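You operate a simulated robot arm through the tools that you are given. There is no shell and no other tool.

The job below is to be done with a simulated two-armed robot. You get a single attempt, and the scene is never put back.

JOB
Lay the small yellow skein in gap 2 and the blue one in gap 4, under the red bar.
Fine: they lie on the narrow stand; use the numbered gaps of the peg bar; the red bar lies on the pegs with both teal catches turned over it; the third small skein stays. Set down upright: red bar.

The check looks at the end state, three seconds after you hand in, the way a careful person would. Anything else that was tipped, shoved, dropped, spilled or broken makes it a failure.

ROBOT AND FRAMES
Two 7-joint arms with two-finger grippers on one trunk, hanging from a carriage that runs on a gantry, over the field with the corners [-92, 118], [295, -1102], [2869, -287], [2482, 934] (x, y) and turns from -344 to 344 degrees about z. Base frame: it is fixed where the carriage stands at the start and does not move with it; the origin is on the floor, on the carriage's upright axis, x ahead of it, y to its left, z up. Lengths are in mm, angles in degrees, forces in N, time in s.
The left shoulder is at the start at [40, 158, 1202], the right one opposite. With the tool pointing down near the work surface each hand reaches from about 140 to 600 mm from the robot's upright axis, wherever it stands, measured 20 degrees to its own side. Places, roughly: left catch [3400, 200, 1000]; number 2 gap [3400, 100, 900]; number 4 gap [3400, -100, 900]; red bar [3250, 0, 750]; right catch [3500, -100, 1000]; small blue skein, small green skein, small yellow  [3500, -250, 750]; top of the pegs [3400, 0, 900]. Payload 1.96 kg a hand.
Tool frame (each hand has its own): the origin (TCP) lies between the finger pads and is the grasp point; the fingertips stand 20 mm ahead of it; z points along the fingers, y is the line along which they close. The gripper opens to 72 mm; its body begins 38 mm behind the TCP.
Orientation is told as [roll, pitch, yaw] about the base's x, y, z axes, in that order, counted from this pose: with the fingers straight down and closing along the base's y, the tool's x points along the base's -x, its y along +y and its z along -z.

CONTROLS
- The arms move only by the tool send_rows. It takes "left_moves", "right_moves" or both (then of equal length, played together; a hand with none holds still); each is a list of rows, each a list of 3 entries, a list of its own where there are three numbers: the gripper command, from -1 (fully open) to 1 (shut), values between in proportion, then the shift along the tool's x, y, z in mm, then the turn, a rotation vector about the tool's x, y, z in degrees. In form: [[grip, [x, y, z], [ax, ay, az]], ...]. A call has 1 to 20 rows; each row shifts and turns the commanded pose from where the row before left it, along the tool's axes as they then stand. Rows are played at 5 a second. More than 50 mm and 8.6 degrees between two rows, or a gripper value outside its range, and nothing of the call is played. A pose out of reach is approached as far as the arm can. The call stops where the force on the tool passes 40 N (or 10 N more than at its start, if that is more) or the arm is blocked; 0.2 s more then pass. Each finger travels about 45 mm/s and halts on what it meets, pressing with about 38 N; the grip force reading is that of the motor and also rises with nothing between the fingers. The clock runs only during rows and for 0.2 s after the last one: add rows that do not move to give the fingers time. It gives the time, the measured TCP pose, the force on the tool (base axes), the opening and the grip force at its end, in the units of the frame above (readings bear some noise), with the torque about the TCP (base axes, N m) and any sound that the robot's microphone picked up.
- Cameras (640 x 400 px; columns grow to the right, rows downward): "scene" is now at [235.5, 4.3, 1578.1]; the picture's right is [-0.00, -1.00, 0.00], its down [-0.77, 0.00, -0.64] and it looks along [0.64, -0.00, -0.77] (base axes); focal length 285 px, centre (320, 200). "left" rides on the left gripper at [71, -19, -82] in its tool frame; the picture's right is [0.26, 0.97, 0.00], its down [-0.67, 0.18, -0.72] and it looks along [-0.69, 0.19, 0.70] (tool axes); focal length 280 px, centre (320, 200). "right" rides on the right gripper at [71, 19, -82] in its tool frame; the picture's right is [-0.26, 0.96, 0.00], its down [-0.67, -0.18, -0.72] and it looks along [-0.69, -0.19, 0.70] (tool axes); focal length 280 px, centre (320, 200). There is no depth. A picture from a camera that has moved, and an enlarged one, comes with that camera's place and axes in the base frame and with its lens. The place of the scene camera against the robot may be out by one fixed shift of up to 12 mm in any direction.
- grab_frame(camera): a new picture of that camera. No time passes.
- lift_body(by): slides the trunk up (or, below 0, down) by that many mm; the arms and the scene camera ride with it, the base frame stays. It gives what a move gives, with no picture.
- roll_base(legs): drives the robot by 1 to 6 legs, each [ahead, left, turn to the left] in mm, mm and degrees, along the robot's own axes; the way and the turn of a leg run together, so that a leg with both is an arc; at most 1500 mm and 180 degrees a leg. The arms and the cameras ride along, it lands a little off, and it stops where it bumps. It keeps to its track: a leg is cut to what the track allows. It gives what a move gives.
- turn_head(pan, tilt): turns the head with the scene camera to pan (to the left, within 86 degrees either way) and tilt (down, from -29 to 69), counted from straight ahead of the robot. It gives what a move gives.
- zoom(camera, box): a new picture of the part [left, top, right, bottom] of that camera's present view, enlarged. No time passes.
- hand_in(): hands the job in; it is judged then, once.

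Places have to be worked out from the pictures, the camera data and where the tool is seen. Open the grippers and draw the arms clear of the work before you hand the job in, unless the task says otherwise.

The tools are called after "Request:" as a command line: name --argument value ..., lists and objects as JSON in quotes. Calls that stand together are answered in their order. send_rows: Moves the arms, as the interface text tells. Its arguments: {"type":"object","properties":{"left_moves":{"type":"array"},"right_moves":{"type":"array"}},"required":[]} The other tools are called the same way: lift_body (by) moves the trunk up or down; roll_base (legs) drives the base; turn_head (pan, tilt) turns the head that bears the scene camera; grab_frame (camera) takes a picture; zoom (camera, box) takes an enlarged picture of a part of a camera's view; hand_in () hands the job in.

At the start:

```text
clock: 0.0
left_ee_pos: [394.2, 158.4, 1088.8]
left_orientation: [0.0, -0.1, -0.1]
left_wrist_force: [-0.5, 0.7, 0.4]
left_moment: [0.01, -0.01, 0.02]
left_opening: 71.7
left_grasp_force: 0.0
right_ee_pos: [382.6, -149.7, 1158.1]
right_orientation: [0.0, 0.0, 0.0]
right_wrist_force: [-0.4, 0.5, 0.0]
right_moment: [0.02, 0.05, 0.0]
right_opening: 72.3
right_grasp_force: 0.0
trunk travel left (down, up): [-525.0, 315.0]
robot x, y, heading: [-0.8, -1.0, -0.1]
head pan, tilt (commanded): [-0.2, 50.1]
```

scene: 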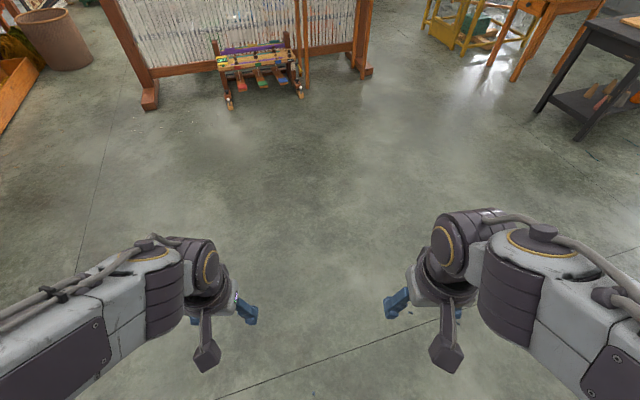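
right: 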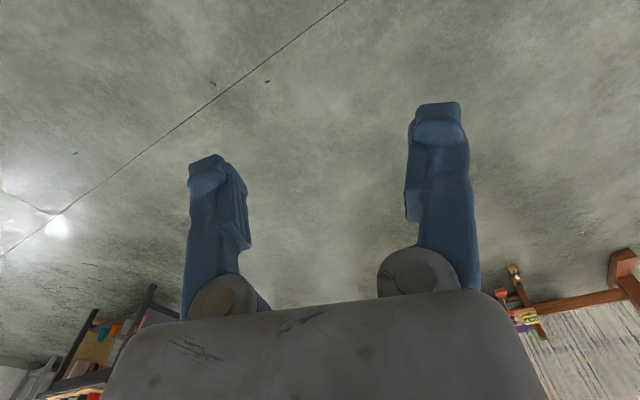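
left: 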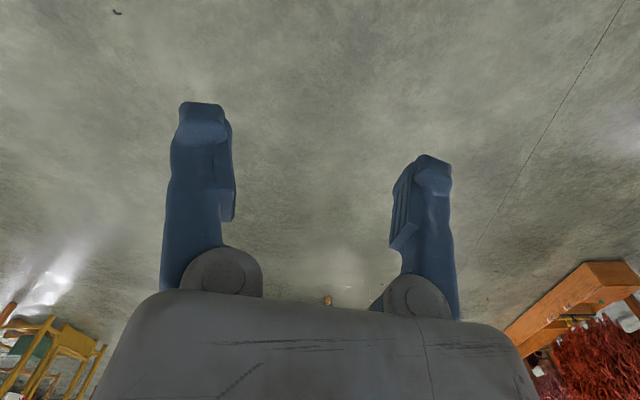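

The scene picture shows a loom-like stand with colored things ahead-left, a long way off. I look closer before moving.

Request:
zoom --camera "scene" --box '[190, 20, 350, 120]'

Request:
turn_head --pan 0 --tilt 20

Request:
grab_frame --camera "scene"

```text
4.00 times, centred on (270, 70) of scene
camera zoom: at [235.5, 4.3, 1578.1], right [0.0, -1.0, 0.0], down [-0.77, 0.0, -0.64], along [0.64, 0.0, -0.77], focal length 1139 px, centre (520, 720)
```

zoom: 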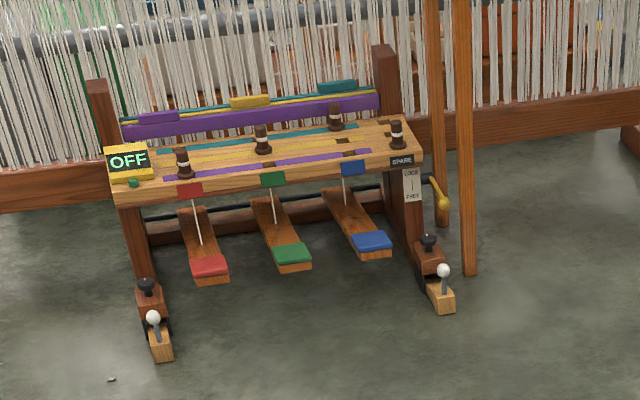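

```text
clock: 0.9
left_ee_pos: [395.2, 158.5, 1091.1]
left_orientation: [0.0, 0.1, 0.0]
left_wrist_force: [-0.3, -0.2, 0.0]
left_moment: [-0.03, 0.03, 0.01]
left_opening: 72.0
left_grasp_force: 0.1
right_ee_pos: [382.1, -148.8, 1159.3]
right_orientation: [-0.1, 0.0, -0.1]
right_wrist_force: [0.5, -0.9, -0.2]
right_moment: [-0.01, -0.01, 0.01]
right_opening: 71.8
right_grasp_force: 0.1
trunk travel left (down, up): [-525.0, 315.0]
robot x, y, heading: [-1.7, 2.3, 0.1]
head pan, tilt (commanded): [0.0, 20.0]
```

```text
taken
camera scene: at [251.7, 4.5, 1623.8], right [0.0, -1.0, 0.0], down [-0.34, 0.0, -0.94], along [0.94, 0.0, -0.34], focal length 285 px, centre (320, 200)
```

scene: 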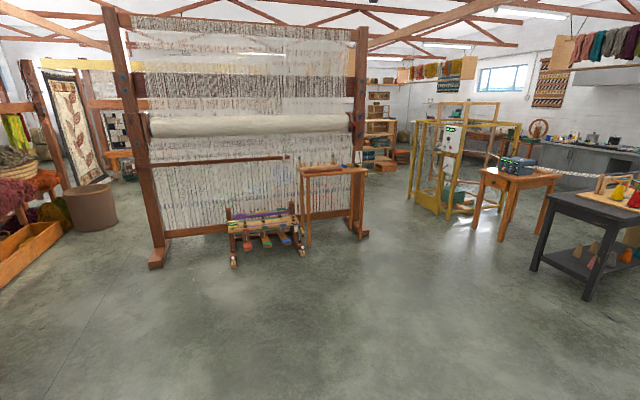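

The stand at about (330,170) lines up with the rough places. I zoom in on it and the loom behind.

Request:
zoom --camera "scene" --box '[270, 140, 390, 215]'

Request:
zoom --camera "scene" --box '[130, 100, 386, 260]'

```text
5.33 times, centred on (330, 178) of scene
camera zoom: at [251.7, 4.5, 1623.8], right [0.0, -1.0, 0.0], down [-0.34, 0.0, -0.94], along [0.94, 0.0, -0.34], focal length 1519 px, centre (267, 320)
```

zoom: 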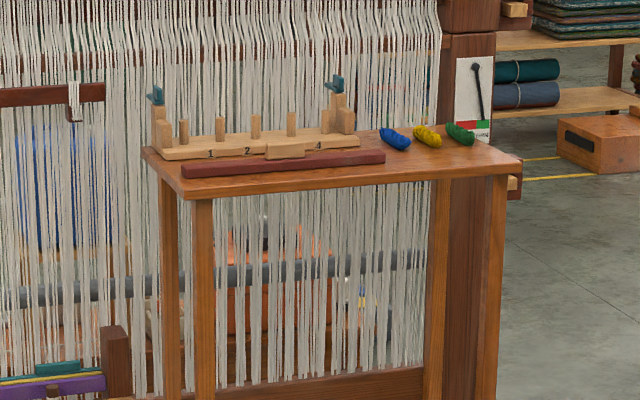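

```text
2.50 times, centred on (258, 180) of scene
camera zoom: at [251.7, 4.5, 1623.8], right [0.0, -1.0, 0.0], down [-0.34, 0.0, -0.94], along [0.94, 0.0, -0.34], focal length 712 px, centre (475, 250)
```

zoom: 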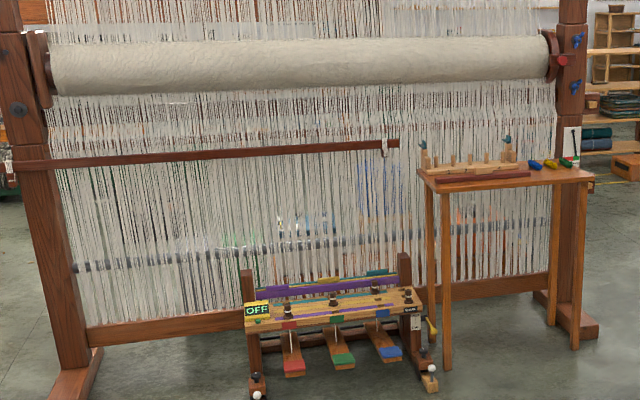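

The peg bar, red bar and three skeins all sit on the narrow stand, which is turned about 17° to the base axes. I turn to match and drive closer, stopping well short of the stand.

Request:
roll_base --legs '[[0, 0, 17.6], [1100, -500, 0], [1100, -500, 0]]'

Request:
turn_head --pan 0 --tilt 45

Request:
grab_frame --camera "scene"

```text
clock: 13.8
left_ee_pos: [2732.3, 9.5, 1089.0]
left_orientation: [0.0, 0.0, 17.2]
left_wrist_force: [-0.3, 0.0, 0.5]
left_moment: [0.01, 0.01, -0.02]
left_opening: 72.1
left_grasp_force: 0.0
right_ee_pos: [2811.9, -288.4, 1158.1]
right_orientation: [-0.1, 0.0, 17.2]
right_wrist_force: [0.0, -0.9, -0.6]
right_moment: [0.02, 0.0, -0.03]
right_opening: 72.0
right_grasp_force: 0.0
trunk travel left (down, up): [-525.0, 315.0]
robot x, y, heading: [2403.6, -260.0, 17.1]
head pan, tilt (commanded): [0.0, 20.0]
```

```text
clock: 14.7
left_ee_pos: [2731.4, 7.9, 1089.4]
left_orientation: [0.0, 0.0, 17.2]
left_wrist_force: [0.4, -0.1, -0.4]
left_moment: [0.01, 0.03, 0.03]
left_opening: 72.1
left_grasp_force: 0.0
right_ee_pos: [2809.4, -287.1, 1157.1]
right_orientation: [0.0, 0.1, 17.2]
right_wrist_force: [-0.4, 0.3, 0.2]
right_moment: [0.01, 0.0, 0.01]
right_opening: 72.0
right_grasp_force: 0.0
trunk travel left (down, up): [-525.0, 315.0]
robot x, y, heading: [2401.8, -259.7, 17.1]
head pan, tilt (commanded): [0.0, 45.0]
```

```text
taken
camera scene: at [2630.9, -182.5, 1585.3], right [0.3, -0.96, 0.0], down [-0.67, -0.21, -0.71], along [0.68, 0.21, -0.71], focal length 285 px, centre (320, 200)
```

scene: 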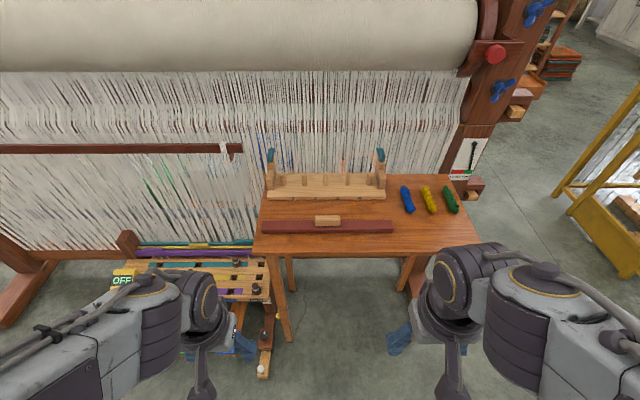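

Now the stand is in view: peg bar at the back, red bar with a wooden grip in front, skeins at right. I zoom for detail.

Request:
zoom --camera "scene" --box '[250, 140, 410, 240]'

Request:
zoom --camera "scene" --box '[360, 140, 488, 220]'

Request:
zoom --camera "scene" --box '[250, 140, 330, 190]'

Request:
zoom --camera "scene" --box '[320, 140, 400, 190]'

```text
4.00 times, centred on (330, 190) of scene
camera zoom: at [2630.9, -182.5, 1585.3], right [0.3, -0.96, 0.0], down [-0.67, -0.21, -0.71], along [0.68, 0.21, -0.71], focal length 1139 px, centre (280, 240)
```

zoom: 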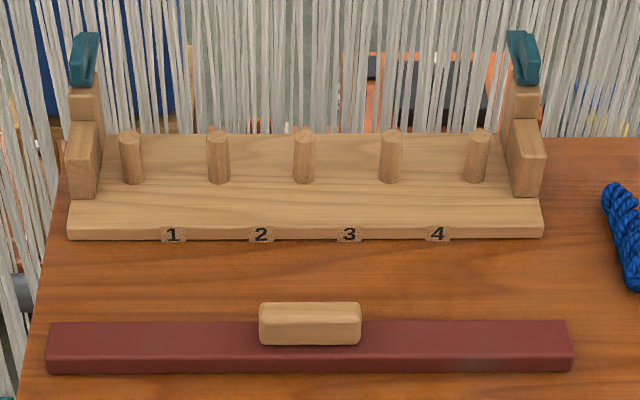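

```text
5.00 times, centred on (424, 180) of scene
camera zoom: at [2630.9, -182.5, 1585.3], right [0.3, -0.96, 0.0], down [-0.67, -0.21, -0.71], along [0.68, 0.21, -0.71], focal length 1424 px, centre (-200, 300)
```

zoom: 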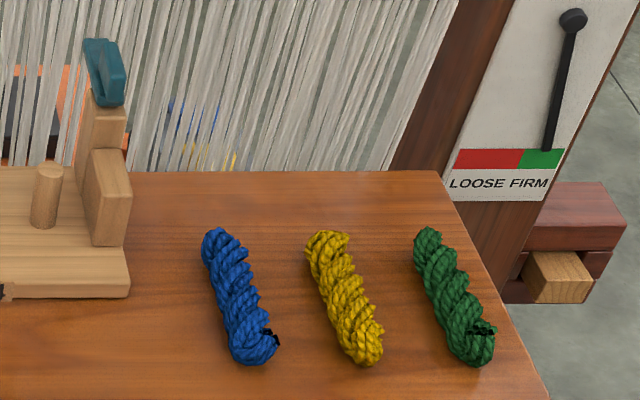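

```text
8.00 times, centred on (290, 165) of scene
camera zoom: at [2630.9, -182.5, 1585.3], right [0.3, -0.96, 0.0], down [-0.67, -0.21, -0.71], along [0.68, 0.21, -0.71], focal length 2278 px, centre (560, 480)
```

zoom: 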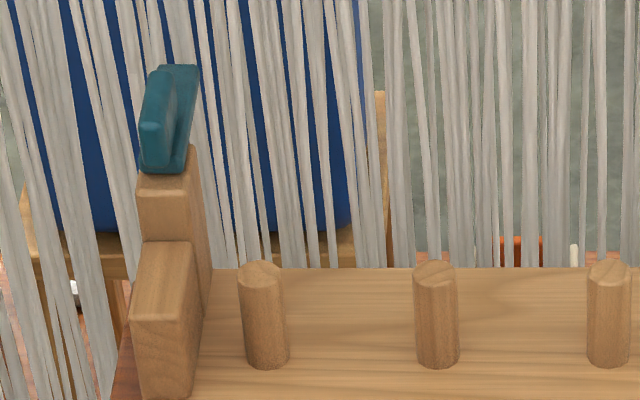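

```text
8.00 times, centred on (360, 165) of scene
camera zoom: at [2630.9, -182.5, 1585.3], right [0.3, -0.96, 0.0], down [-0.67, -0.21, -0.71], along [0.68, 0.21, -0.71], focal length 2278 px, centre (0, 480)
```

zoom: 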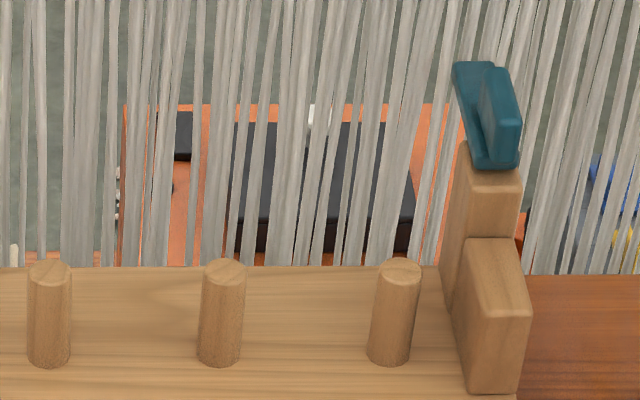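

The pegs are at both sides of the gaps, the catches stand on stepped posts at the ends. I raise the trunk to get a vertical baseline for triangulating heights and to look into the posts from above.

Request:
lift_body --by 300

Request:
zoom --camera "scene" --box '[240, 200, 400, 300]'

Request:
grab_frame --camera "scene"

```text
clock: 17.6
left_ee_pos: [2730.9, 8.7, 1389.0]
left_orientation: [0.0, 0.0, 17.2]
left_wrist_force: [-0.2, 0.6, 0.0]
left_moment: [-0.01, 0.0, -0.04]
left_opening: 72.0
left_grasp_force: 0.1
right_ee_pos: [2811.3, -287.0, 1458.1]
right_orientation: [0.0, 0.0, 17.2]
right_wrist_force: [0.3, -0.1, 0.2]
right_moment: [0.02, -0.02, 0.01]
right_opening: 71.9
right_grasp_force: 0.2
trunk travel left (down, up): [-825.0, 15.0]
robot x, y, heading: [2401.2, -259.2, 17.1]
head pan, tilt (commanded): [0.0, 45.0]
```

```text
4.00 times, centred on (320, 250) of scene
camera zoom: at [2630.8, -182.6, 1885.2], right [0.3, -0.96, 0.0], down [-0.68, -0.21, -0.71], along [0.68, 0.21, -0.71], focal length 1139 px, centre (320, 0)
```

zoom: 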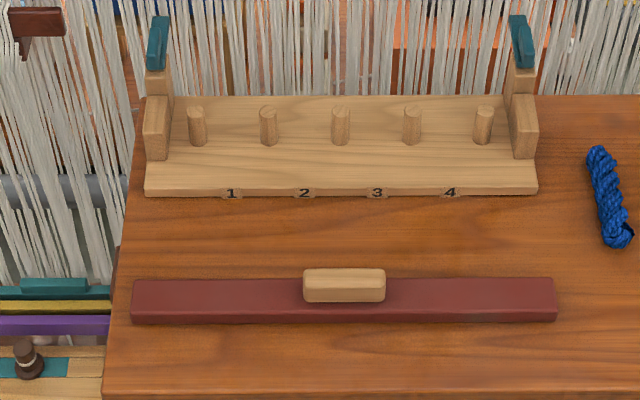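

```text
taken
camera scene: at [2630.8, -182.6, 1885.2], right [0.3, -0.96, 0.0], down [-0.68, -0.21, -0.71], along [0.68, 0.21, -0.71], focal length 285 px, centre (320, 200)
```

scene: 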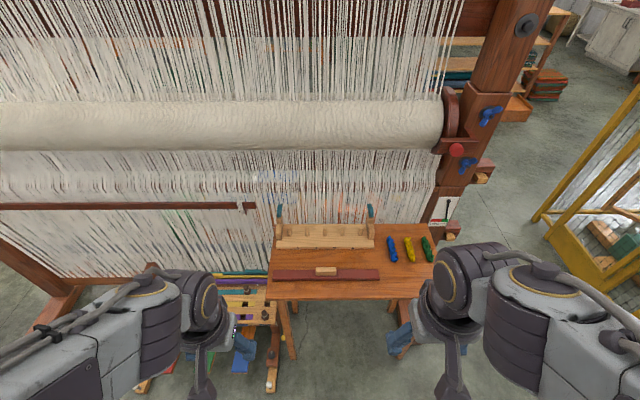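

The two heights put the table top at about z 860 and the pegs roughly 1030 mm ahead of the robot axis. I drive forward to near the track's end with the trunk high, and look down from above.

Request:
roll_base --legs '[[380, -60, 0.5]]'

Request:
turn_head --pan 0 --tilt 66

Request:
grab_frame --camera "scene"

Request:
grab_frame --camera "right"

Request:
grab_frame --camera "left"

```text
clock: 20.1
left_ee_pos: [3115.3, 64.0, 1389.7]
left_orientation: [0.0, 0.0, 17.0]
left_wrist_force: [0.3, 0.7, -0.1]
left_moment: [0.03, -0.01, -0.03]
left_opening: 71.9
left_grasp_force: 0.0
right_ee_pos: [3193.1, -234.5, 1456.2]
right_orientation: [0.0, 0.1, 17.1]
right_wrist_force: [-0.4, -0.6, 0.6]
right_moment: [0.03, 0.04, 0.02]
right_opening: 71.9
right_grasp_force: 0.0
trunk travel left (down, up): [-825.0, 15.0]
robot x, y, heading: [2785.4, -200.4, 17.3]
head pan, tilt (commanded): [0.0, 45.0]
```

```text
clock: 20.9
left_ee_pos: [3114.8, 63.6, 1390.2]
left_orientation: [-0.1, 0.0, 17.2]
left_wrist_force: [-1.4, -0.4, 0.5]
left_moment: [0.0, -0.01, 0.0]
left_opening: 72.0
left_grasp_force: 0.2
right_ee_pos: [3194.0, -233.9, 1458.7]
right_orientation: [0.0, 0.0, 17.1]
right_wrist_force: [-0.6, 0.4, -0.5]
right_moment: [-0.04, -0.01, -0.02]
right_opening: 71.9
right_grasp_force: 0.1
trunk travel left (down, up): [-825.0, 15.0]
robot x, y, heading: [2783.4, -205.8, 17.1]
head pan, tilt (commanded): [0.0, 66.0]
```

```text
taken
camera scene: at [2993.5, -133.8, 1859.2], right [0.29, -0.96, 0.0], down [-0.87, -0.27, -0.41], along [0.39, 0.12, -0.91], focal length 285 px, centre (320, 200)
```

scene: 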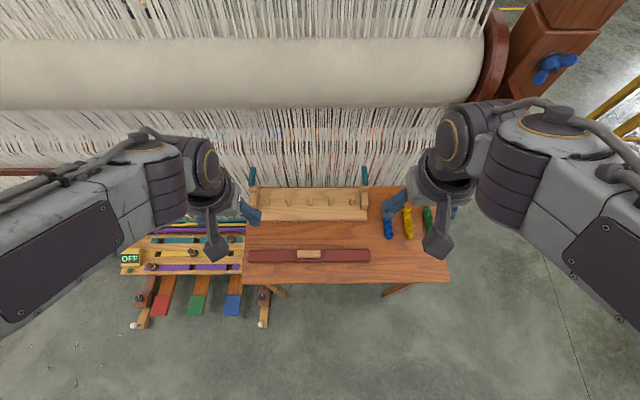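

```text
taken
camera right: at [3121.0, -235.9, 1539.9], right [-0.03, 1.0, 0.0], down [0.7, 0.02, 0.72], along [0.71, 0.02, -0.7], focal length 280 px, centre (320, 200)
```

right: 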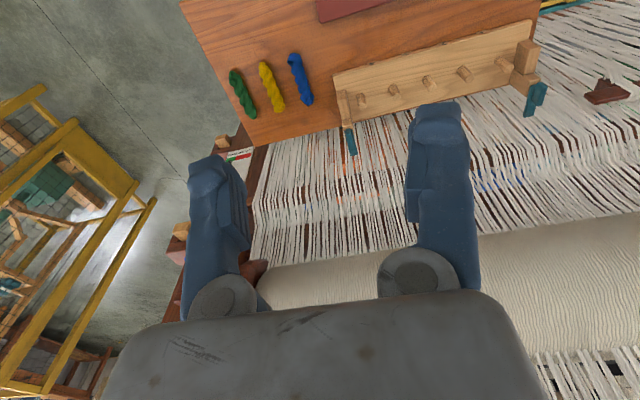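

```text
taken
camera left: at [3053.7, 26.4, 1470.9], right [-0.53, 0.85, 0.0], down [0.59, 0.37, 0.72], along [0.6, 0.38, -0.7], focal length 280 px, centre (320, 200)
```

left: 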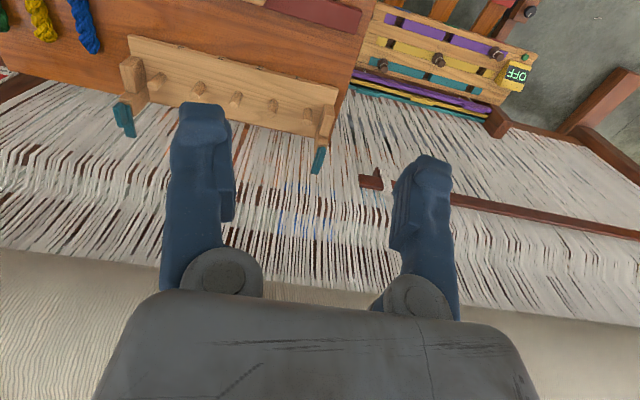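

From above I can see the peg bar, with hands clear. I zoom into the peg bar and the posts.

Request:
zoom --camera "scene" --box '[240, 155, 384, 245]'

Request:
zoom --camera "scene" --box '[340, 155, 388, 185]'

Request:
zoom --camera "right" --box '[320, 10, 560, 160]'

Request:
zoom --camera "left" --box '[100, 20, 356, 180]'

```text
4.44 times, centred on (312, 200) of scene
camera zoom: at [2993.5, -133.8, 1859.2], right [0.29, -0.96, 0.0], down [-0.87, -0.27, -0.41], along [0.39, 0.12, -0.91], focal length 1266 px, centre (356, 200)
```

zoom: 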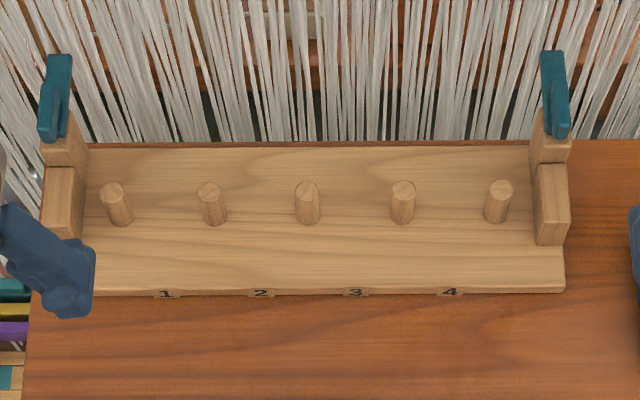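

```text
13.33 times, centred on (364, 170) of scene
camera zoom: at [2993.5, -133.8, 1859.2], right [0.29, -0.96, 0.0], down [-0.87, -0.27, -0.41], along [0.39, 0.12, -0.91], focal length 3797 px, centre (-267, 600)
```

zoom: 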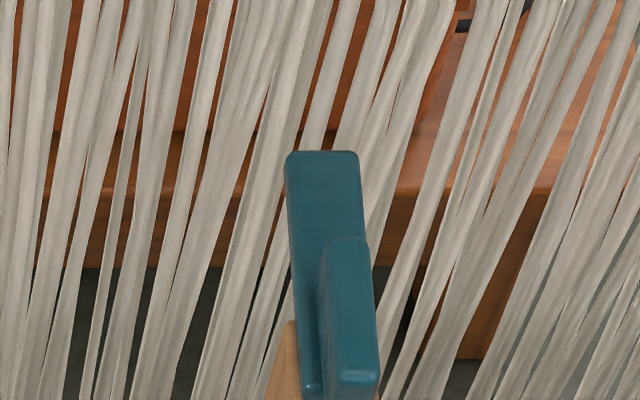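

```text
2.67 times, centred on (440, 85) of right
camera zoom: at [3121.0, -235.9, 1539.9], right [-0.03, 1.0, 0.0], down [0.7, 0.02, 0.72], along [0.71, 0.02, -0.7], focal length 748 px, centre (0, 507)
```

zoom: 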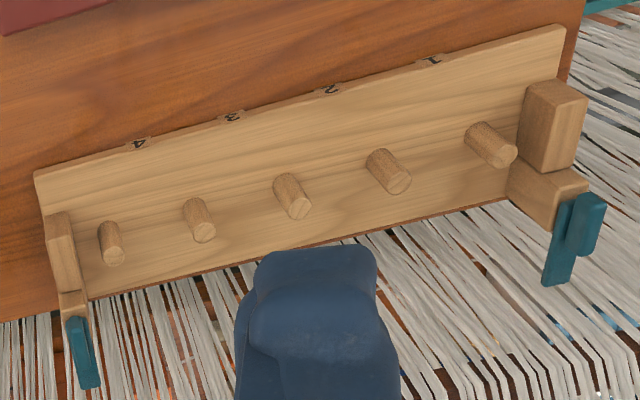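

```text
2.50 times, centred on (228, 100) of left
camera zoom: at [3053.7, 26.4, 1470.9], right [-0.53, 0.85, 0.0], down [0.59, 0.37, 0.72], along [0.6, 0.38, -0.7], focal length 701 px, centre (550, 450)
```

zoom: 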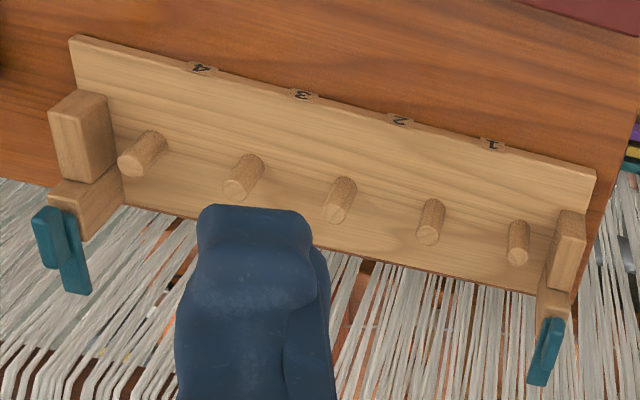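

The posts turn out as: a low front block level with the peg tops (about z 925), and a taller rear block carrying the upright teal catch. The bar will rest on pegs and front blocks. I move to the right front of the track so the right hand faces the skeins, and raise/pull back the left hand out of the way.

Request:
roll_base --legs '[[45, -95, 0.5]]'

Request:
send_rows --left_moves '[[-1, [20, 0, -40], [0, 0, 0]], [-1, [20, 0, -40], [0, 0, 0]], [-1, [20, 0, -40], [0, 0, 0]], [-1, [20, 0, -30], [0, 0, 0]], [-1, [20, 0, 0], [0, 0, 0]]]'

Request:
lift_body --by -300

Request:
grab_frame --camera "scene"

Request:
grab_frame --camera "right"

```text
clock: 22.1
left_ee_pos: [3184.6, -9.2, 1390.1]
left_orientation: [0.0, 0.0, 17.4]
left_wrist_force: [0.2, 0.2, 0.3]
left_moment: [-0.03, 0.04, -0.02]
left_opening: 71.9
left_grasp_force: 0.1
right_ee_pos: [3266.4, -305.9, 1457.8]
right_orientation: [-0.1, -0.1, 17.5]
right_wrist_force: [0.2, -0.6, 0.2]
right_moment: [0.0, 0.02, 0.01]
right_opening: 71.8
right_grasp_force: 0.0
trunk travel left (down, up): [-825.0, 15.0]
robot x, y, heading: [2854.1, -278.5, 17.2]
head pan, tilt (commanded): [0.0, 66.0]
```

```text
clock: 23.3
left_ee_pos: [3088.9, -38.5, 1540.0]
left_orientation: [0.0, 0.0, 17.3]
left_wrist_force: [-0.4, 0.1, 0.6]
left_moment: [0.0, 0.01, 0.0]
left_opening: 71.8
left_grasp_force: 0.0
right_ee_pos: [3265.2, -307.0, 1457.4]
right_orientation: [0.0, 0.0, 17.4]
right_wrist_force: [0.1, -0.3, 0.2]
right_moment: [-0.01, 0.02, 0.01]
right_opening: 71.9
right_grasp_force: 0.1
trunk travel left (down, up): [-825.0, 15.0]
robot x, y, heading: [2858.0, -280.2, 17.3]
head pan, tilt (commanded): [0.0, 66.0]
```

```text
clock: 26.3
left_ee_pos: [3089.6, -38.0, 1239.4]
left_orientation: [0.0, 0.0, 17.3]
left_wrist_force: [-0.4, 0.3, 0.1]
left_moment: [0.01, -0.03, 0.02]
left_opening: 71.8
left_grasp_force: 0.0
right_ee_pos: [3266.5, -306.9, 1156.9]
right_orientation: [0.0, 0.0, 17.3]
right_wrist_force: [-0.3, 0.8, -0.5]
right_moment: [0.01, -0.01, 0.0]
right_opening: 72.1
right_grasp_force: 0.0
trunk travel left (down, up): [-525.0, 315.0]
robot x, y, heading: [2853.1, -282.4, 17.7]
head pan, tilt (commanded): [0.0, 66.0]
```

```text
taken
camera scene: at [3064.6, -208.6, 1559.2], right [0.3, -0.95, 0.0], down [-0.87, -0.27, -0.41], along [0.39, 0.12, -0.91], focal length 285 px, centre (320, 200)
```

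scene: 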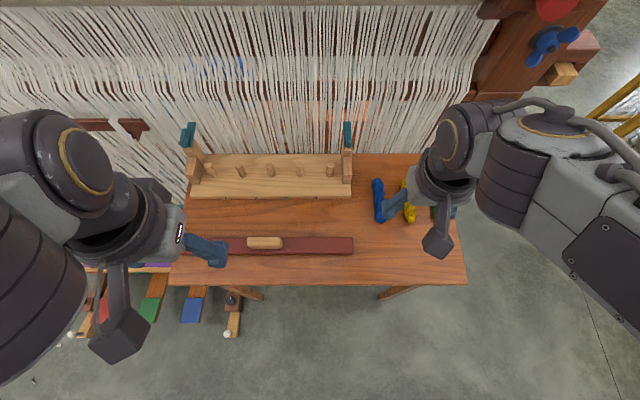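

```text
taken
camera right: at [3192.7, -309.8, 1239.9], right [-0.04, 1.0, 0.0], down [0.7, 0.03, 0.72], along [0.71, 0.03, -0.7], focal length 280 px, centre (320, 200)
```

right: 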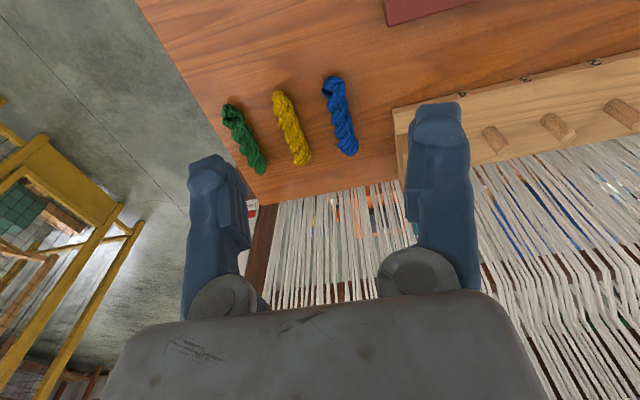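

The right-hand camera puts the yellow skein's centre near (3416, -343), lying almost along the robot's forward direction, agreeing with the scene camera. I bring the right hand above its near half, with fingers partly closed to about 48 mm to pass between neighbours.

Request:
send_rows --right_moves '[[-0.33, [-20, -15.7, 26], [0, 0, 0]], [-0.33, [-20, -15.7, 26], [0, 0, 0]], [-0.33, [-20, -15.7, 26], [0, 0, 0]], [-0.33, [-20, -15.7, 26], [0, 0, 0]], [-0.33, [-20, -15.7, 26], [0, 0, 0]], [-0.33, [0, 0, 20], [0, 0, 0]], [-0.33, [0, 0, 0], [0, 0, 0]]]'

Request:
grab_frame --camera "right"

Request:
grab_frame --camera "scene"

```text
clock: 27.9
left_ee_pos: [3089.8, -38.4, 1240.3]
left_orientation: [0.0, 0.0, 17.5]
left_wrist_force: [0.1, -1.0, -0.6]
left_moment: [0.01, -0.02, 0.01]
left_opening: 72.3
left_grasp_force: 0.1
right_ee_pos: [3386.0, -349.8, 1005.4]
right_orientation: [0.0, -0.1, 17.5]
right_wrist_force: [-0.4, 0.2, -0.6]
right_moment: [0.01, -0.01, 0.02]
right_opening: 47.8
right_grasp_force: 0.1
trunk travel left (down, up): [-525.0, 315.0]
robot x, y, heading: [2857.3, -279.1, 17.6]
head pan, tilt (commanded): [0.0, 66.0]
```

```text
taken
camera right: at [3312.8, -354.2, 1087.6], right [-0.04, 1.0, 0.0], down [0.7, 0.03, 0.72], along [0.71, 0.03, -0.7], focal length 280 px, centre (320, 200)
```

right: 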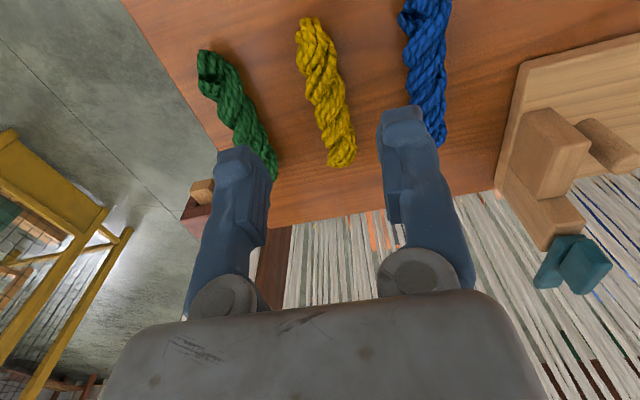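

```text
taken
camera scene: at [3064.6, -208.6, 1559.1], right [0.3, -0.95, 0.0], down [-0.87, -0.27, -0.41], along [0.39, 0.12, -0.91], focal length 285 px, centre (320, 200)
```

scene: 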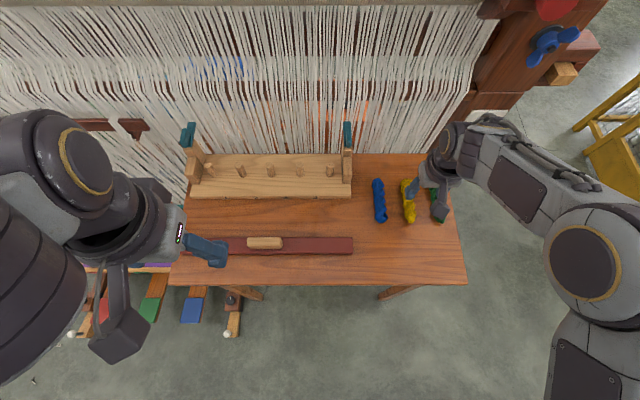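

The skein lies between the open fingers; I correct by about 3 mm sideways and 2° of yaw, and descend to about z 915 to check once more.

Request:
send_rows --right_moves '[[-0.33, [0, -2.7, 20], [0, 0, 2]], [-0.33, [0, 0, 25], [0, 0, 0]], [-0.33, [0, 0, 25], [0, 0, 0]], [-0.33, [0, 0, 20], [0, 0, 0]], [-0.33, [0, 0, 0], [0, 0, 0]]]'

Request:
grab_frame --camera "right"

Request:
zoom --camera "scene" --box '[360, 150, 456, 240]'

```text
clock: 29.1
left_ee_pos: [3089.6, -37.4, 1239.7]
left_orientation: [-0.1, 0.0, 17.4]
left_wrist_force: [-0.2, 0.0, 0.2]
left_moment: [-0.02, 0.01, -0.03]
left_opening: 72.1
left_grasp_force: 0.1
right_ee_pos: [3384.4, -353.4, 919.5]
right_orientation: [0.0, 0.0, 15.5]
right_wrist_force: [0.2, 0.3, 0.0]
right_moment: [0.0, -0.05, 0.0]
right_opening: 48.0
right_grasp_force: 0.0
trunk travel left (down, up): [-525.0, 315.0]
robot x, y, heading: [2859.3, -278.6, 17.5]
head pan, tilt (commanded): [0.0, 66.0]
```

```text
taken
camera right: at [3311.8, -354.0, 1001.9], right [0.0, 1.0, 0.0], down [0.7, 0.0, 0.72], along [0.72, 0.0, -0.7], focal length 280 px, centre (320, 200)
```

right: 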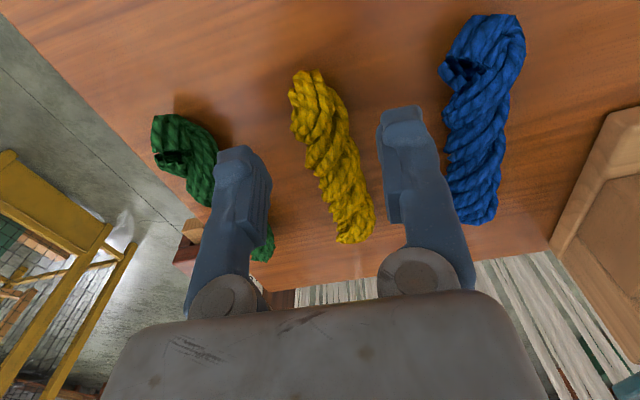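

```text
4.44 times, centred on (408, 195) of scene
camera zoom: at [3064.6, -208.6, 1559.1], right [0.3, -0.95, 0.0], down [-0.87, -0.27, -0.41], along [0.39, 0.12, -0.91], focal length 1266 px, centre (-71, 222)
```

zoom: 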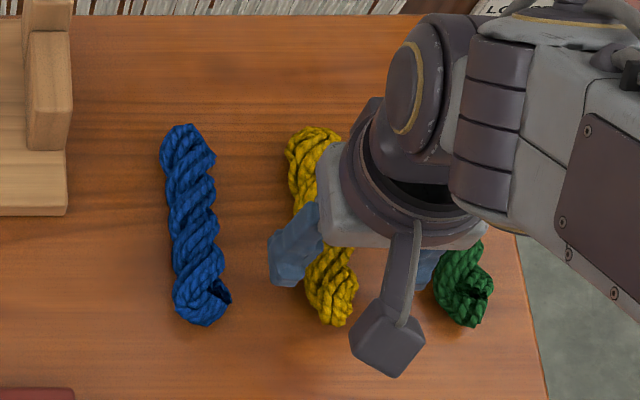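

Fingers straddle the yellow skein with clearance to both neighbours, and the skein axis passes through the grip line. I go down to z≈886 and close.

Request:
send_rows --right_moves '[[-0.33, [-5, 0, 15], [0, 0, 0]], [-0.33, [0, 0, 12], [0, 0, 0]], [-0.33, [0, 0, 6], [0, 0, 0]], [-0.33, [0, 0, 0], [0, 0, 0]]]'

Request:
grab_frame --camera "right"

```text
clock: 30.1
left_ee_pos: [3088.5, -38.1, 1239.8]
left_orientation: [-0.1, 0.1, 17.5]
left_wrist_force: [-0.7, 0.2, -0.1]
left_moment: [-0.01, 0.03, -0.02]
left_opening: 72.0
left_grasp_force: 0.0
right_ee_pos: [3390.2, -352.9, 886.1]
right_orientation: [-0.1, 0.1, 15.4]
right_wrist_force: [-0.2, -0.6, -0.1]
right_moment: [0.02, 0.03, 0.0]
right_opening: 48.0
right_grasp_force: 0.1
trunk travel left (down, up): [-525.0, 315.0]
robot x, y, heading: [2859.2, -277.5, 17.6]
head pan, tilt (commanded): [0.0, 66.0]
```

```text
taken
camera right: at [3316.6, -353.5, 968.0], right [0.0, 1.0, 0.0], down [0.7, 0.0, 0.72], along [0.72, 0.0, -0.7], focal length 280 px, centre (320, 200)
```

right: 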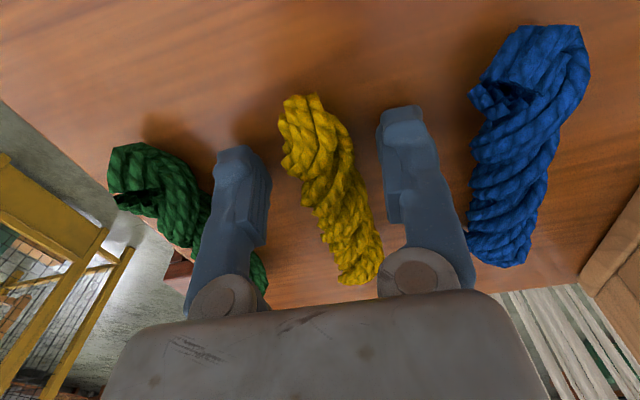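

No contact yet. I step down gently a few millimetres more to find the table, watching the force.

Request:
send_rows --right_moves '[[-0.33, [0, 0, 3], [0, 0, 0]], [-0.33, [0, 0, 0], [0, 0, 0]]]'

Request:
zoom --camera "right" --box '[160, 80, 480, 280]'

```text
clock: 30.7
left_ee_pos: [3089.7, -38.6, 1240.0]
left_orientation: [0.0, 0.0, 17.4]
left_wrist_force: [-0.4, 0.7, 0.6]
left_moment: [0.0, 0.01, -0.02]
left_opening: 72.0
left_grasp_force: 0.1
right_ee_pos: [3391.5, -351.8, 881.8]
right_orientation: [-0.1, 0.0, 15.4]
right_wrist_force: [-0.5, -1.1, -0.6]
right_moment: [-0.01, 0.02, -0.02]
right_opening: 48.1
right_grasp_force: 0.1
trunk travel left (down, up): [-525.0, 315.0]
robot x, y, heading: [2857.1, -277.0, 17.2]
head pan, tilt (commanded): [0.0, 66.0]
```

```text
2.00 times, centred on (320, 180) of right
camera zoom: at [3317.9, -352.8, 963.7], right [0.0, 1.0, 0.0], down [0.7, 0.0, 0.72], along [0.72, 0.0, -0.7], focal length 561 px, centre (320, 240)
```

zoom: 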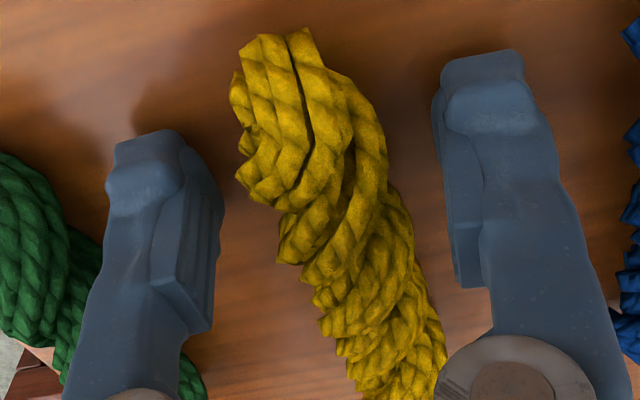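

The fingers straddle the skein just off the table. I close the gripper on it.

Request:
send_rows --right_moves '[[1, [0, 0, 0], [0, 0, 0]], [1, [0, 0, 0], [0, 0, 0]], [1, [0, 0, 0], [0, 0, 0]], [1, [0, 0, 0], [0, 0, 0]]]'

Request:
grab_frame --camera "right"

```text
clock: 31.7
left_ee_pos: [3089.4, -39.2, 1240.8]
left_orientation: [0.1, 0.0, 17.4]
left_wrist_force: [0.3, 0.5, -0.7]
left_moment: [0.02, 0.03, -0.01]
left_opening: 71.9
left_grasp_force: 0.1
right_ee_pos: [3391.0, -351.6, 882.4]
right_orientation: [0.0, 0.0, 15.4]
right_wrist_force: [-0.7, -0.3, 0.3]
right_moment: [0.0, -0.02, 0.0]
right_opening: 28.2
right_grasp_force: 37.8
trunk travel left (down, up): [-525.0, 315.0]
robot x, y, heading: [2853.6, -276.8, 17.8]
head pan, tilt (commanded): [0.0, 66.0]
```

```text
taken
camera right: at [3317.8, -352.8, 963.8], right [0.0, 1.0, 0.0], down [0.7, 0.0, 0.72], along [0.72, 0.0, -0.7], focal length 280 px, centre (320, 200)
```

right: 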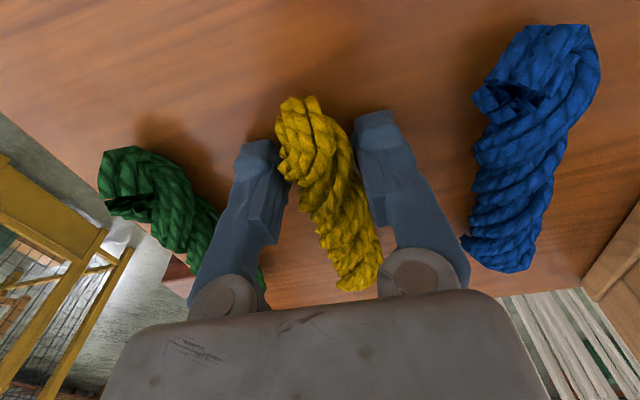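

Grip holds at 28 mm. I lift the skein straight up to about z 1070, clear of the catches.

Request:
send_rows --right_moves '[[1, [0, 0, -15], [0, 0, 0]], [1, [0, 0, -25], [0, 0, 0]], [1, [0, 0, -37], [0, 0, 0]], [1, [0, 0, -37], [0, 0, 0]], [1, [0, 0, -37], [0, 0, 0]], [1, [0, 0, -37], [0, 0, 0]], [1, [0, 0, 0], [0, 0, 0]]]'

Request:
grab_frame --camera "right"

Request:
grab_frame --camera "scene"

```text
clock: 33.3
left_ee_pos: [3088.2, -37.7, 1240.0]
left_orientation: [0.0, 0.0, 17.4]
left_wrist_force: [-0.2, 0.5, -0.5]
left_moment: [-0.01, 0.01, 0.01]
left_opening: 72.1
left_grasp_force: 0.0
right_ee_pos: [3390.5, -351.6, 1070.2]
right_orientation: [0.0, 0.0, 15.4]
right_wrist_force: [-0.1, -0.3, -0.6]
right_moment: [-0.04, 0.02, 0.03]
right_opening: 28.2
right_grasp_force: 38.2
trunk travel left (down, up): [-525.0, 315.0]
robot x, y, heading: [2857.0, -280.6, 17.8]
head pan, tilt (commanded): [0.0, 66.0]
```

```text
taken
camera right: at [3316.4, -352.1, 1152.2], right [0.0, 1.0, 0.0], down [0.7, 0.0, 0.72], along [0.72, 0.0, -0.7], focal length 280 px, centre (320, 200)
```

right: 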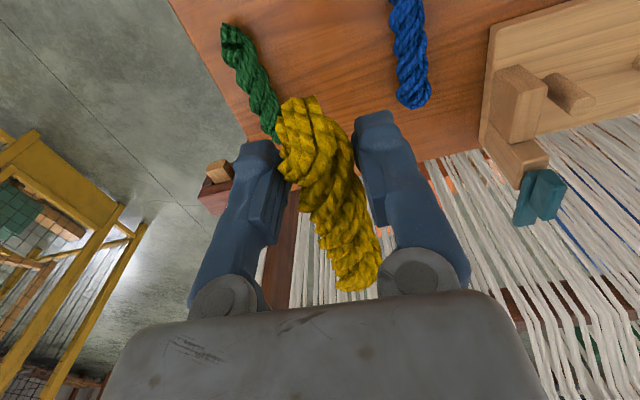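

```text
taken
camera scene: at [3064.6, -208.6, 1559.1], right [0.3, -0.95, 0.0], down [-0.87, -0.27, -0.41], along [0.39, 0.12, -0.91], focal length 285 px, centre (320, 200)
```

scene: 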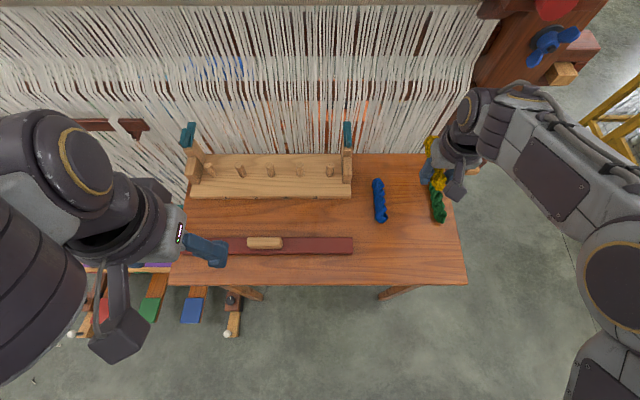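

The skein is held firmly. I turn the robot 25° left and shift left about 175 mm so that the right shoulder comes forward and gap 2 comes in reach.

Request:
roll_base --legs '[[0, 0, 25], [74, 160, 0]]'

Request:
turn_head --pan -25 --tilt 66

Request:
grab_frame --camera "scene"

Request:
grab_frame --camera "right"

```text
clock: 36.1
left_ee_pos: [2912.9, 206.5, 1239.3]
left_orientation: [0.0, -0.1, 42.0]
left_wrist_force: [0.0, 0.7, -0.4]
left_moment: [-0.04, 0.07, 0.0]
left_opening: 72.0
left_grasp_force: 0.2
right_ee_pos: [3315.1, 46.3, 1069.6]
right_orientation: [0.0, 0.0, 40.0]
right_wrist_force: [-0.3, 0.2, 0.1]
right_moment: [0.02, 0.03, 0.02]
right_opening: 28.3
right_grasp_force: 38.1
trunk travel left (down, up): [-525.0, 315.0]
robot x, y, heading: [2802.7, -109.2, 42.1]
head pan, tilt (commanded): [0.0, 66.0]
```

```text
clock: 37.0
left_ee_pos: [2912.7, 206.1, 1240.6]
left_orientation: [0.0, 0.0, 42.1]
left_wrist_force: [-0.4, 0.4, 0.0]
left_moment: [0.02, 0.0, -0.01]
left_opening: 72.0
left_grasp_force: 0.0
right_ee_pos: [3315.4, 47.3, 1069.5]
right_orientation: [0.0, -0.1, 40.0]
right_wrist_force: [-0.3, 0.9, 0.3]
right_moment: [-0.02, 0.01, -0.03]
right_opening: 28.1
right_grasp_force: 37.5
trunk travel left (down, up): [-525.0, 315.0]
robot x, y, heading: [2801.8, -112.9, 41.7]
head pan, tilt (commanded): [-25.0, 66.0]
```

```text
taken
camera scene: at [2975.1, 19.9, 1559.1], right [0.29, -0.96, 0.0], down [-0.87, -0.27, -0.41], along [0.39, 0.12, -0.91], focal length 285 px, centre (320, 200)
```

scene: 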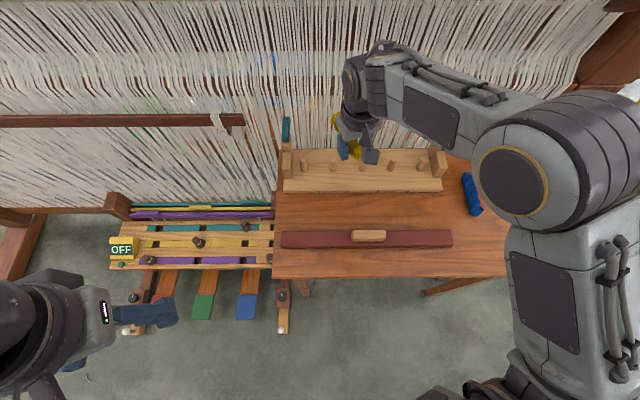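

```text
taken
camera right: at [3249.2, 15.5, 1151.8], right [-0.42, 0.91, 0.0], down [0.63, 0.29, 0.72], along [0.65, 0.3, -0.7], focal length 280 px, centre (320, 200)
```

right: 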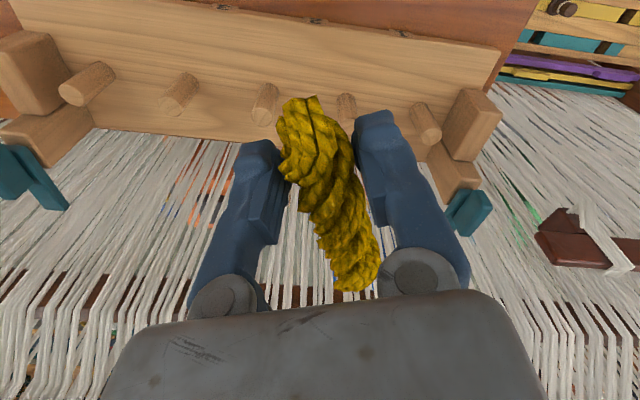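

I yaw the tool back to about 17.6° so the skein lines up with the gap, then look again.

Request:
send_rows --right_moves '[[1, [0, 0, 0], [0, 0, 7.5]], [1, [0, 0, 0], [0, 0, 7.5]], [1, [0, 0, 0], [0, 0, 7.4]], [1, [0, 0, 0], [0, 0, 0]]]'

Request:
grab_frame --camera "right"

Request:
zoom --camera "scene" --box '[264, 100, 456, 220]'

```text
clock: 38.0
left_ee_pos: [2911.7, 205.9, 1239.4]
left_orientation: [0.0, 0.0, 42.1]
left_wrist_force: [-0.2, 0.7, -0.5]
left_moment: [0.02, 0.02, 0.02]
left_opening: 72.0
left_grasp_force: 0.2
right_ee_pos: [3315.8, 46.5, 1069.5]
right_orientation: [0.1, 0.0, 17.5]
right_wrist_force: [-0.3, -0.3, 0.0]
right_moment: [-0.02, -0.02, -0.01]
right_opening: 28.5
right_grasp_force: 37.9
trunk travel left (down, up): [-525.0, 315.0]
robot x, y, heading: [2803.3, -110.0, 41.8]
head pan, tilt (commanded): [-25.0, 66.0]
```

```text
taken
camera right: at [3242.7, 43.7, 1152.0], right [-0.04, 1.0, 0.0], down [0.7, 0.03, 0.72], along [0.71, 0.03, -0.7], focal length 280 px, centre (320, 200)
```

right: 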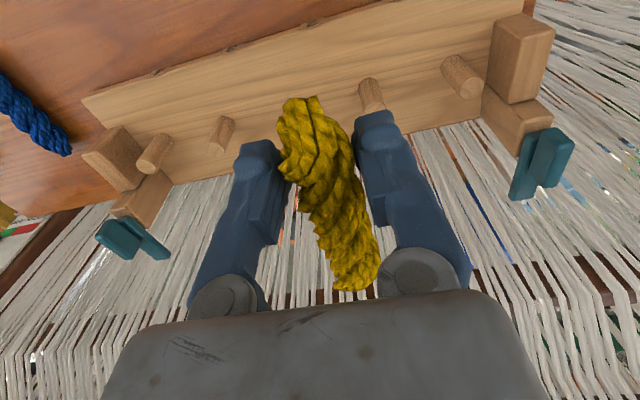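

```text
3.33 times, centred on (360, 160) of scene
camera zoom: at [2975.1, 19.9, 1559.1], right [0.29, -0.96, 0.0], down [-0.87, -0.27, -0.41], along [0.39, 0.12, -0.91], focal length 949 px, centre (187, 333)
```

zoom: 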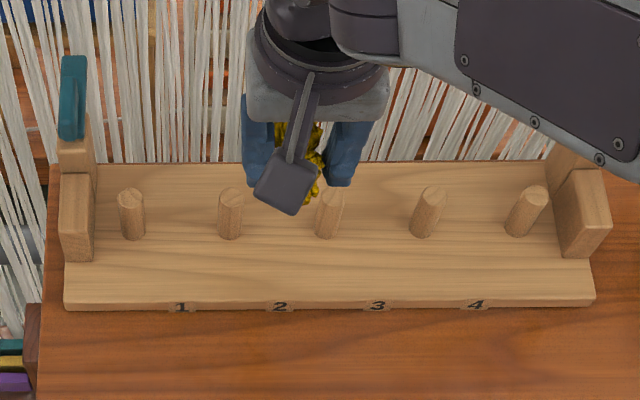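

I zoom the right camera on the pegs for precise positions.

Request:
zoom --camera "right" --box '[80, 20, 336, 180]'

Request:
zoom --camera "right" --box '[320, 0, 576, 160]'

```text
2.50 times, centred on (208, 100) of right
camera zoom: at [3242.7, 43.7, 1152.0], right [-0.04, 1.0, 0.0], down [0.7, 0.03, 0.72], along [0.71, 0.03, -0.7], focal length 701 px, centre (600, 450)
```

zoom: 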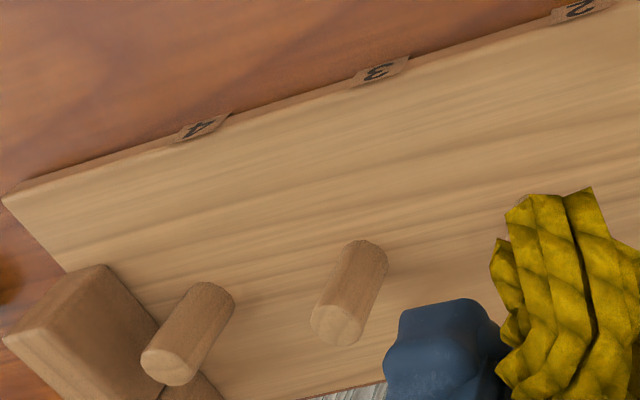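

```text
2.50 times, centred on (448, 80) of right
camera zoom: at [3242.7, 43.7, 1152.0], right [-0.04, 1.0, 0.0], down [0.7, 0.03, 0.72], along [0.71, 0.03, -0.7], focal length 701 px, centre (0, 500)
```

zoom: 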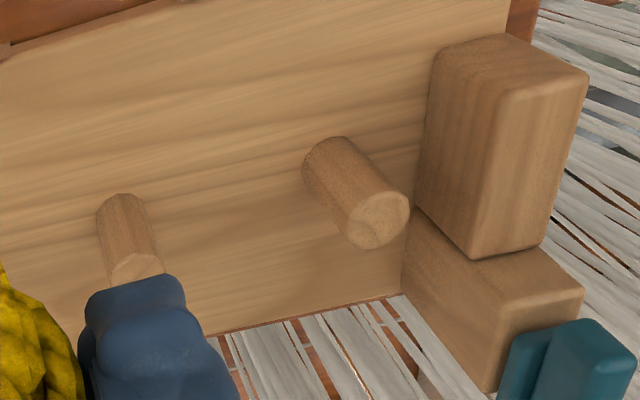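

Right-camera geometry gives gap 2's centre near (3371, 58) and gap 4's near (3421, -91). I shift to put the fingers about 35 mm in front of the peg line, and descend to z≈965 for a check.

Request:
send_rows --right_moves '[[1, [-10, -2.6, 20], [0, 0, 0]], [1, [-10, -2.7, 25], [0, 0, 0]], [1, [0, 0, 30], [0, 0, 0]], [1, [0, 0, 30], [0, 0, 0]], [1, [0, 0, 0], [0, 0, 0]]]'

Request:
grab_frame --camera "right"

Request:
zoom --camera "scene" --box '[264, 100, 456, 220]'

```text
clock: 39.1
left_ee_pos: [2912.3, 206.3, 1240.0]
left_orientation: [0.1, 0.0, 42.0]
left_wrist_force: [0.2, -0.4, -1.4]
left_moment: [0.01, -0.02, 0.0]
left_opening: 72.1
left_grasp_force: 0.1
right_ee_pos: [3338.9, 46.4, 964.3]
right_orientation: [0.0, 0.0, 17.5]
right_wrist_force: [0.1, 0.2, 0.2]
right_moment: [-0.01, -0.01, 0.01]
right_opening: 28.4
right_grasp_force: 37.4
trunk travel left (down, up): [-525.0, 315.0]
robot x, y, heading: [2802.2, -113.3, 41.7]
head pan, tilt (commanded): [-25.0, 66.0]
```

```text
taken
camera right: at [3265.9, 43.9, 1046.2], right [-0.04, 1.0, 0.0], down [0.7, 0.03, 0.72], along [0.71, 0.03, -0.7], focal length 280 px, centre (320, 200)
```

right: 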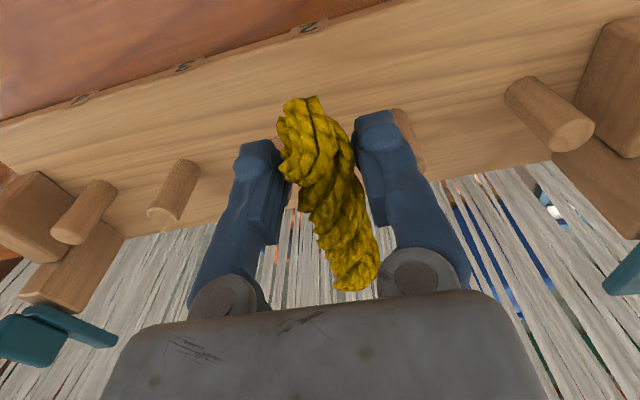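

```text
3.33 times, centred on (360, 160) of scene
camera zoom: at [2975.1, 19.9, 1559.1], right [0.29, -0.96, 0.0], down [-0.87, -0.27, -0.41], along [0.39, 0.12, -0.91], focal length 949 px, centre (187, 333)
```

zoom: 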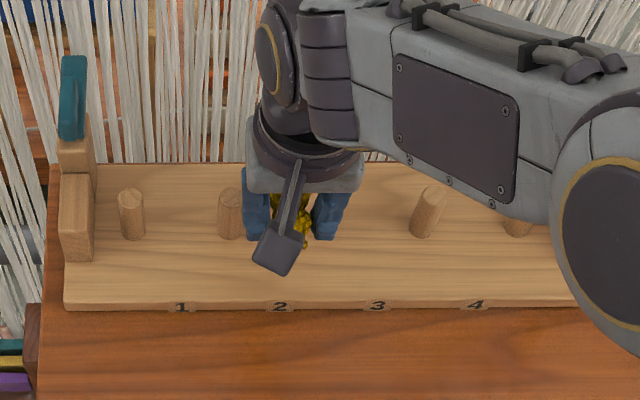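

The skein is centred over gap 2 within 2 mm, fingers 37 mm before the peg line. I lower it into the gap down to about z 901.

Request:
send_rows --right_moves '[[1, [0, 1.5, 20], [0, 0, 0]], [1, [0, 0, 20], [0, 0, 0]], [1, [0, 0, 15], [0, 0, 0]], [1, [0, 0, 8], [0, 0, 0]], [1, [0, 0, 0], [0, 0, 0]]]'

Request:
grab_frame --camera "right"

```text
clock: 40.4
left_ee_pos: [2911.7, 206.1, 1239.2]
left_orientation: [-0.1, 0.0, 42.1]
left_wrist_force: [1.1, 0.2, -0.3]
left_moment: [-0.01, 0.0, 0.0]
left_opening: 72.1
left_grasp_force: 0.2
right_ee_pos: [3336.0, 49.8, 903.5]
right_orientation: [-0.1, 0.0, 17.6]
right_wrist_force: [-0.9, -0.1, -0.2]
right_moment: [0.03, 0.02, 0.03]
right_opening: 28.0
right_grasp_force: 37.9
trunk travel left (down, up): [-525.0, 315.0]
robot x, y, heading: [2799.8, -113.7, 42.1]
head pan, tilt (commanded): [-25.0, 66.0]
```

```text
taken
camera right: at [3263.7, 46.0, 984.5], right [-0.04, 1.0, 0.0], down [0.7, 0.03, 0.72], along [0.71, 0.03, -0.7], focal length 280 px, centre (320, 200)
```

right: 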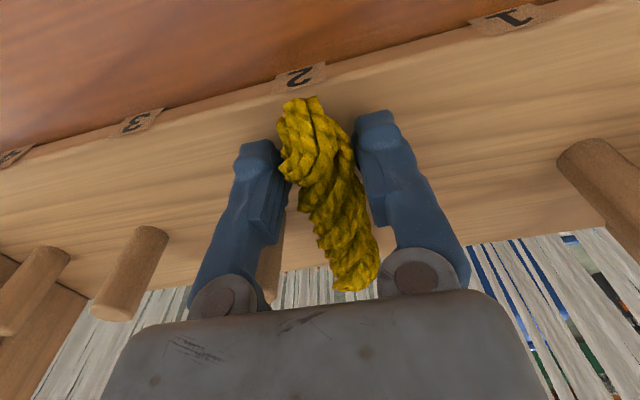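

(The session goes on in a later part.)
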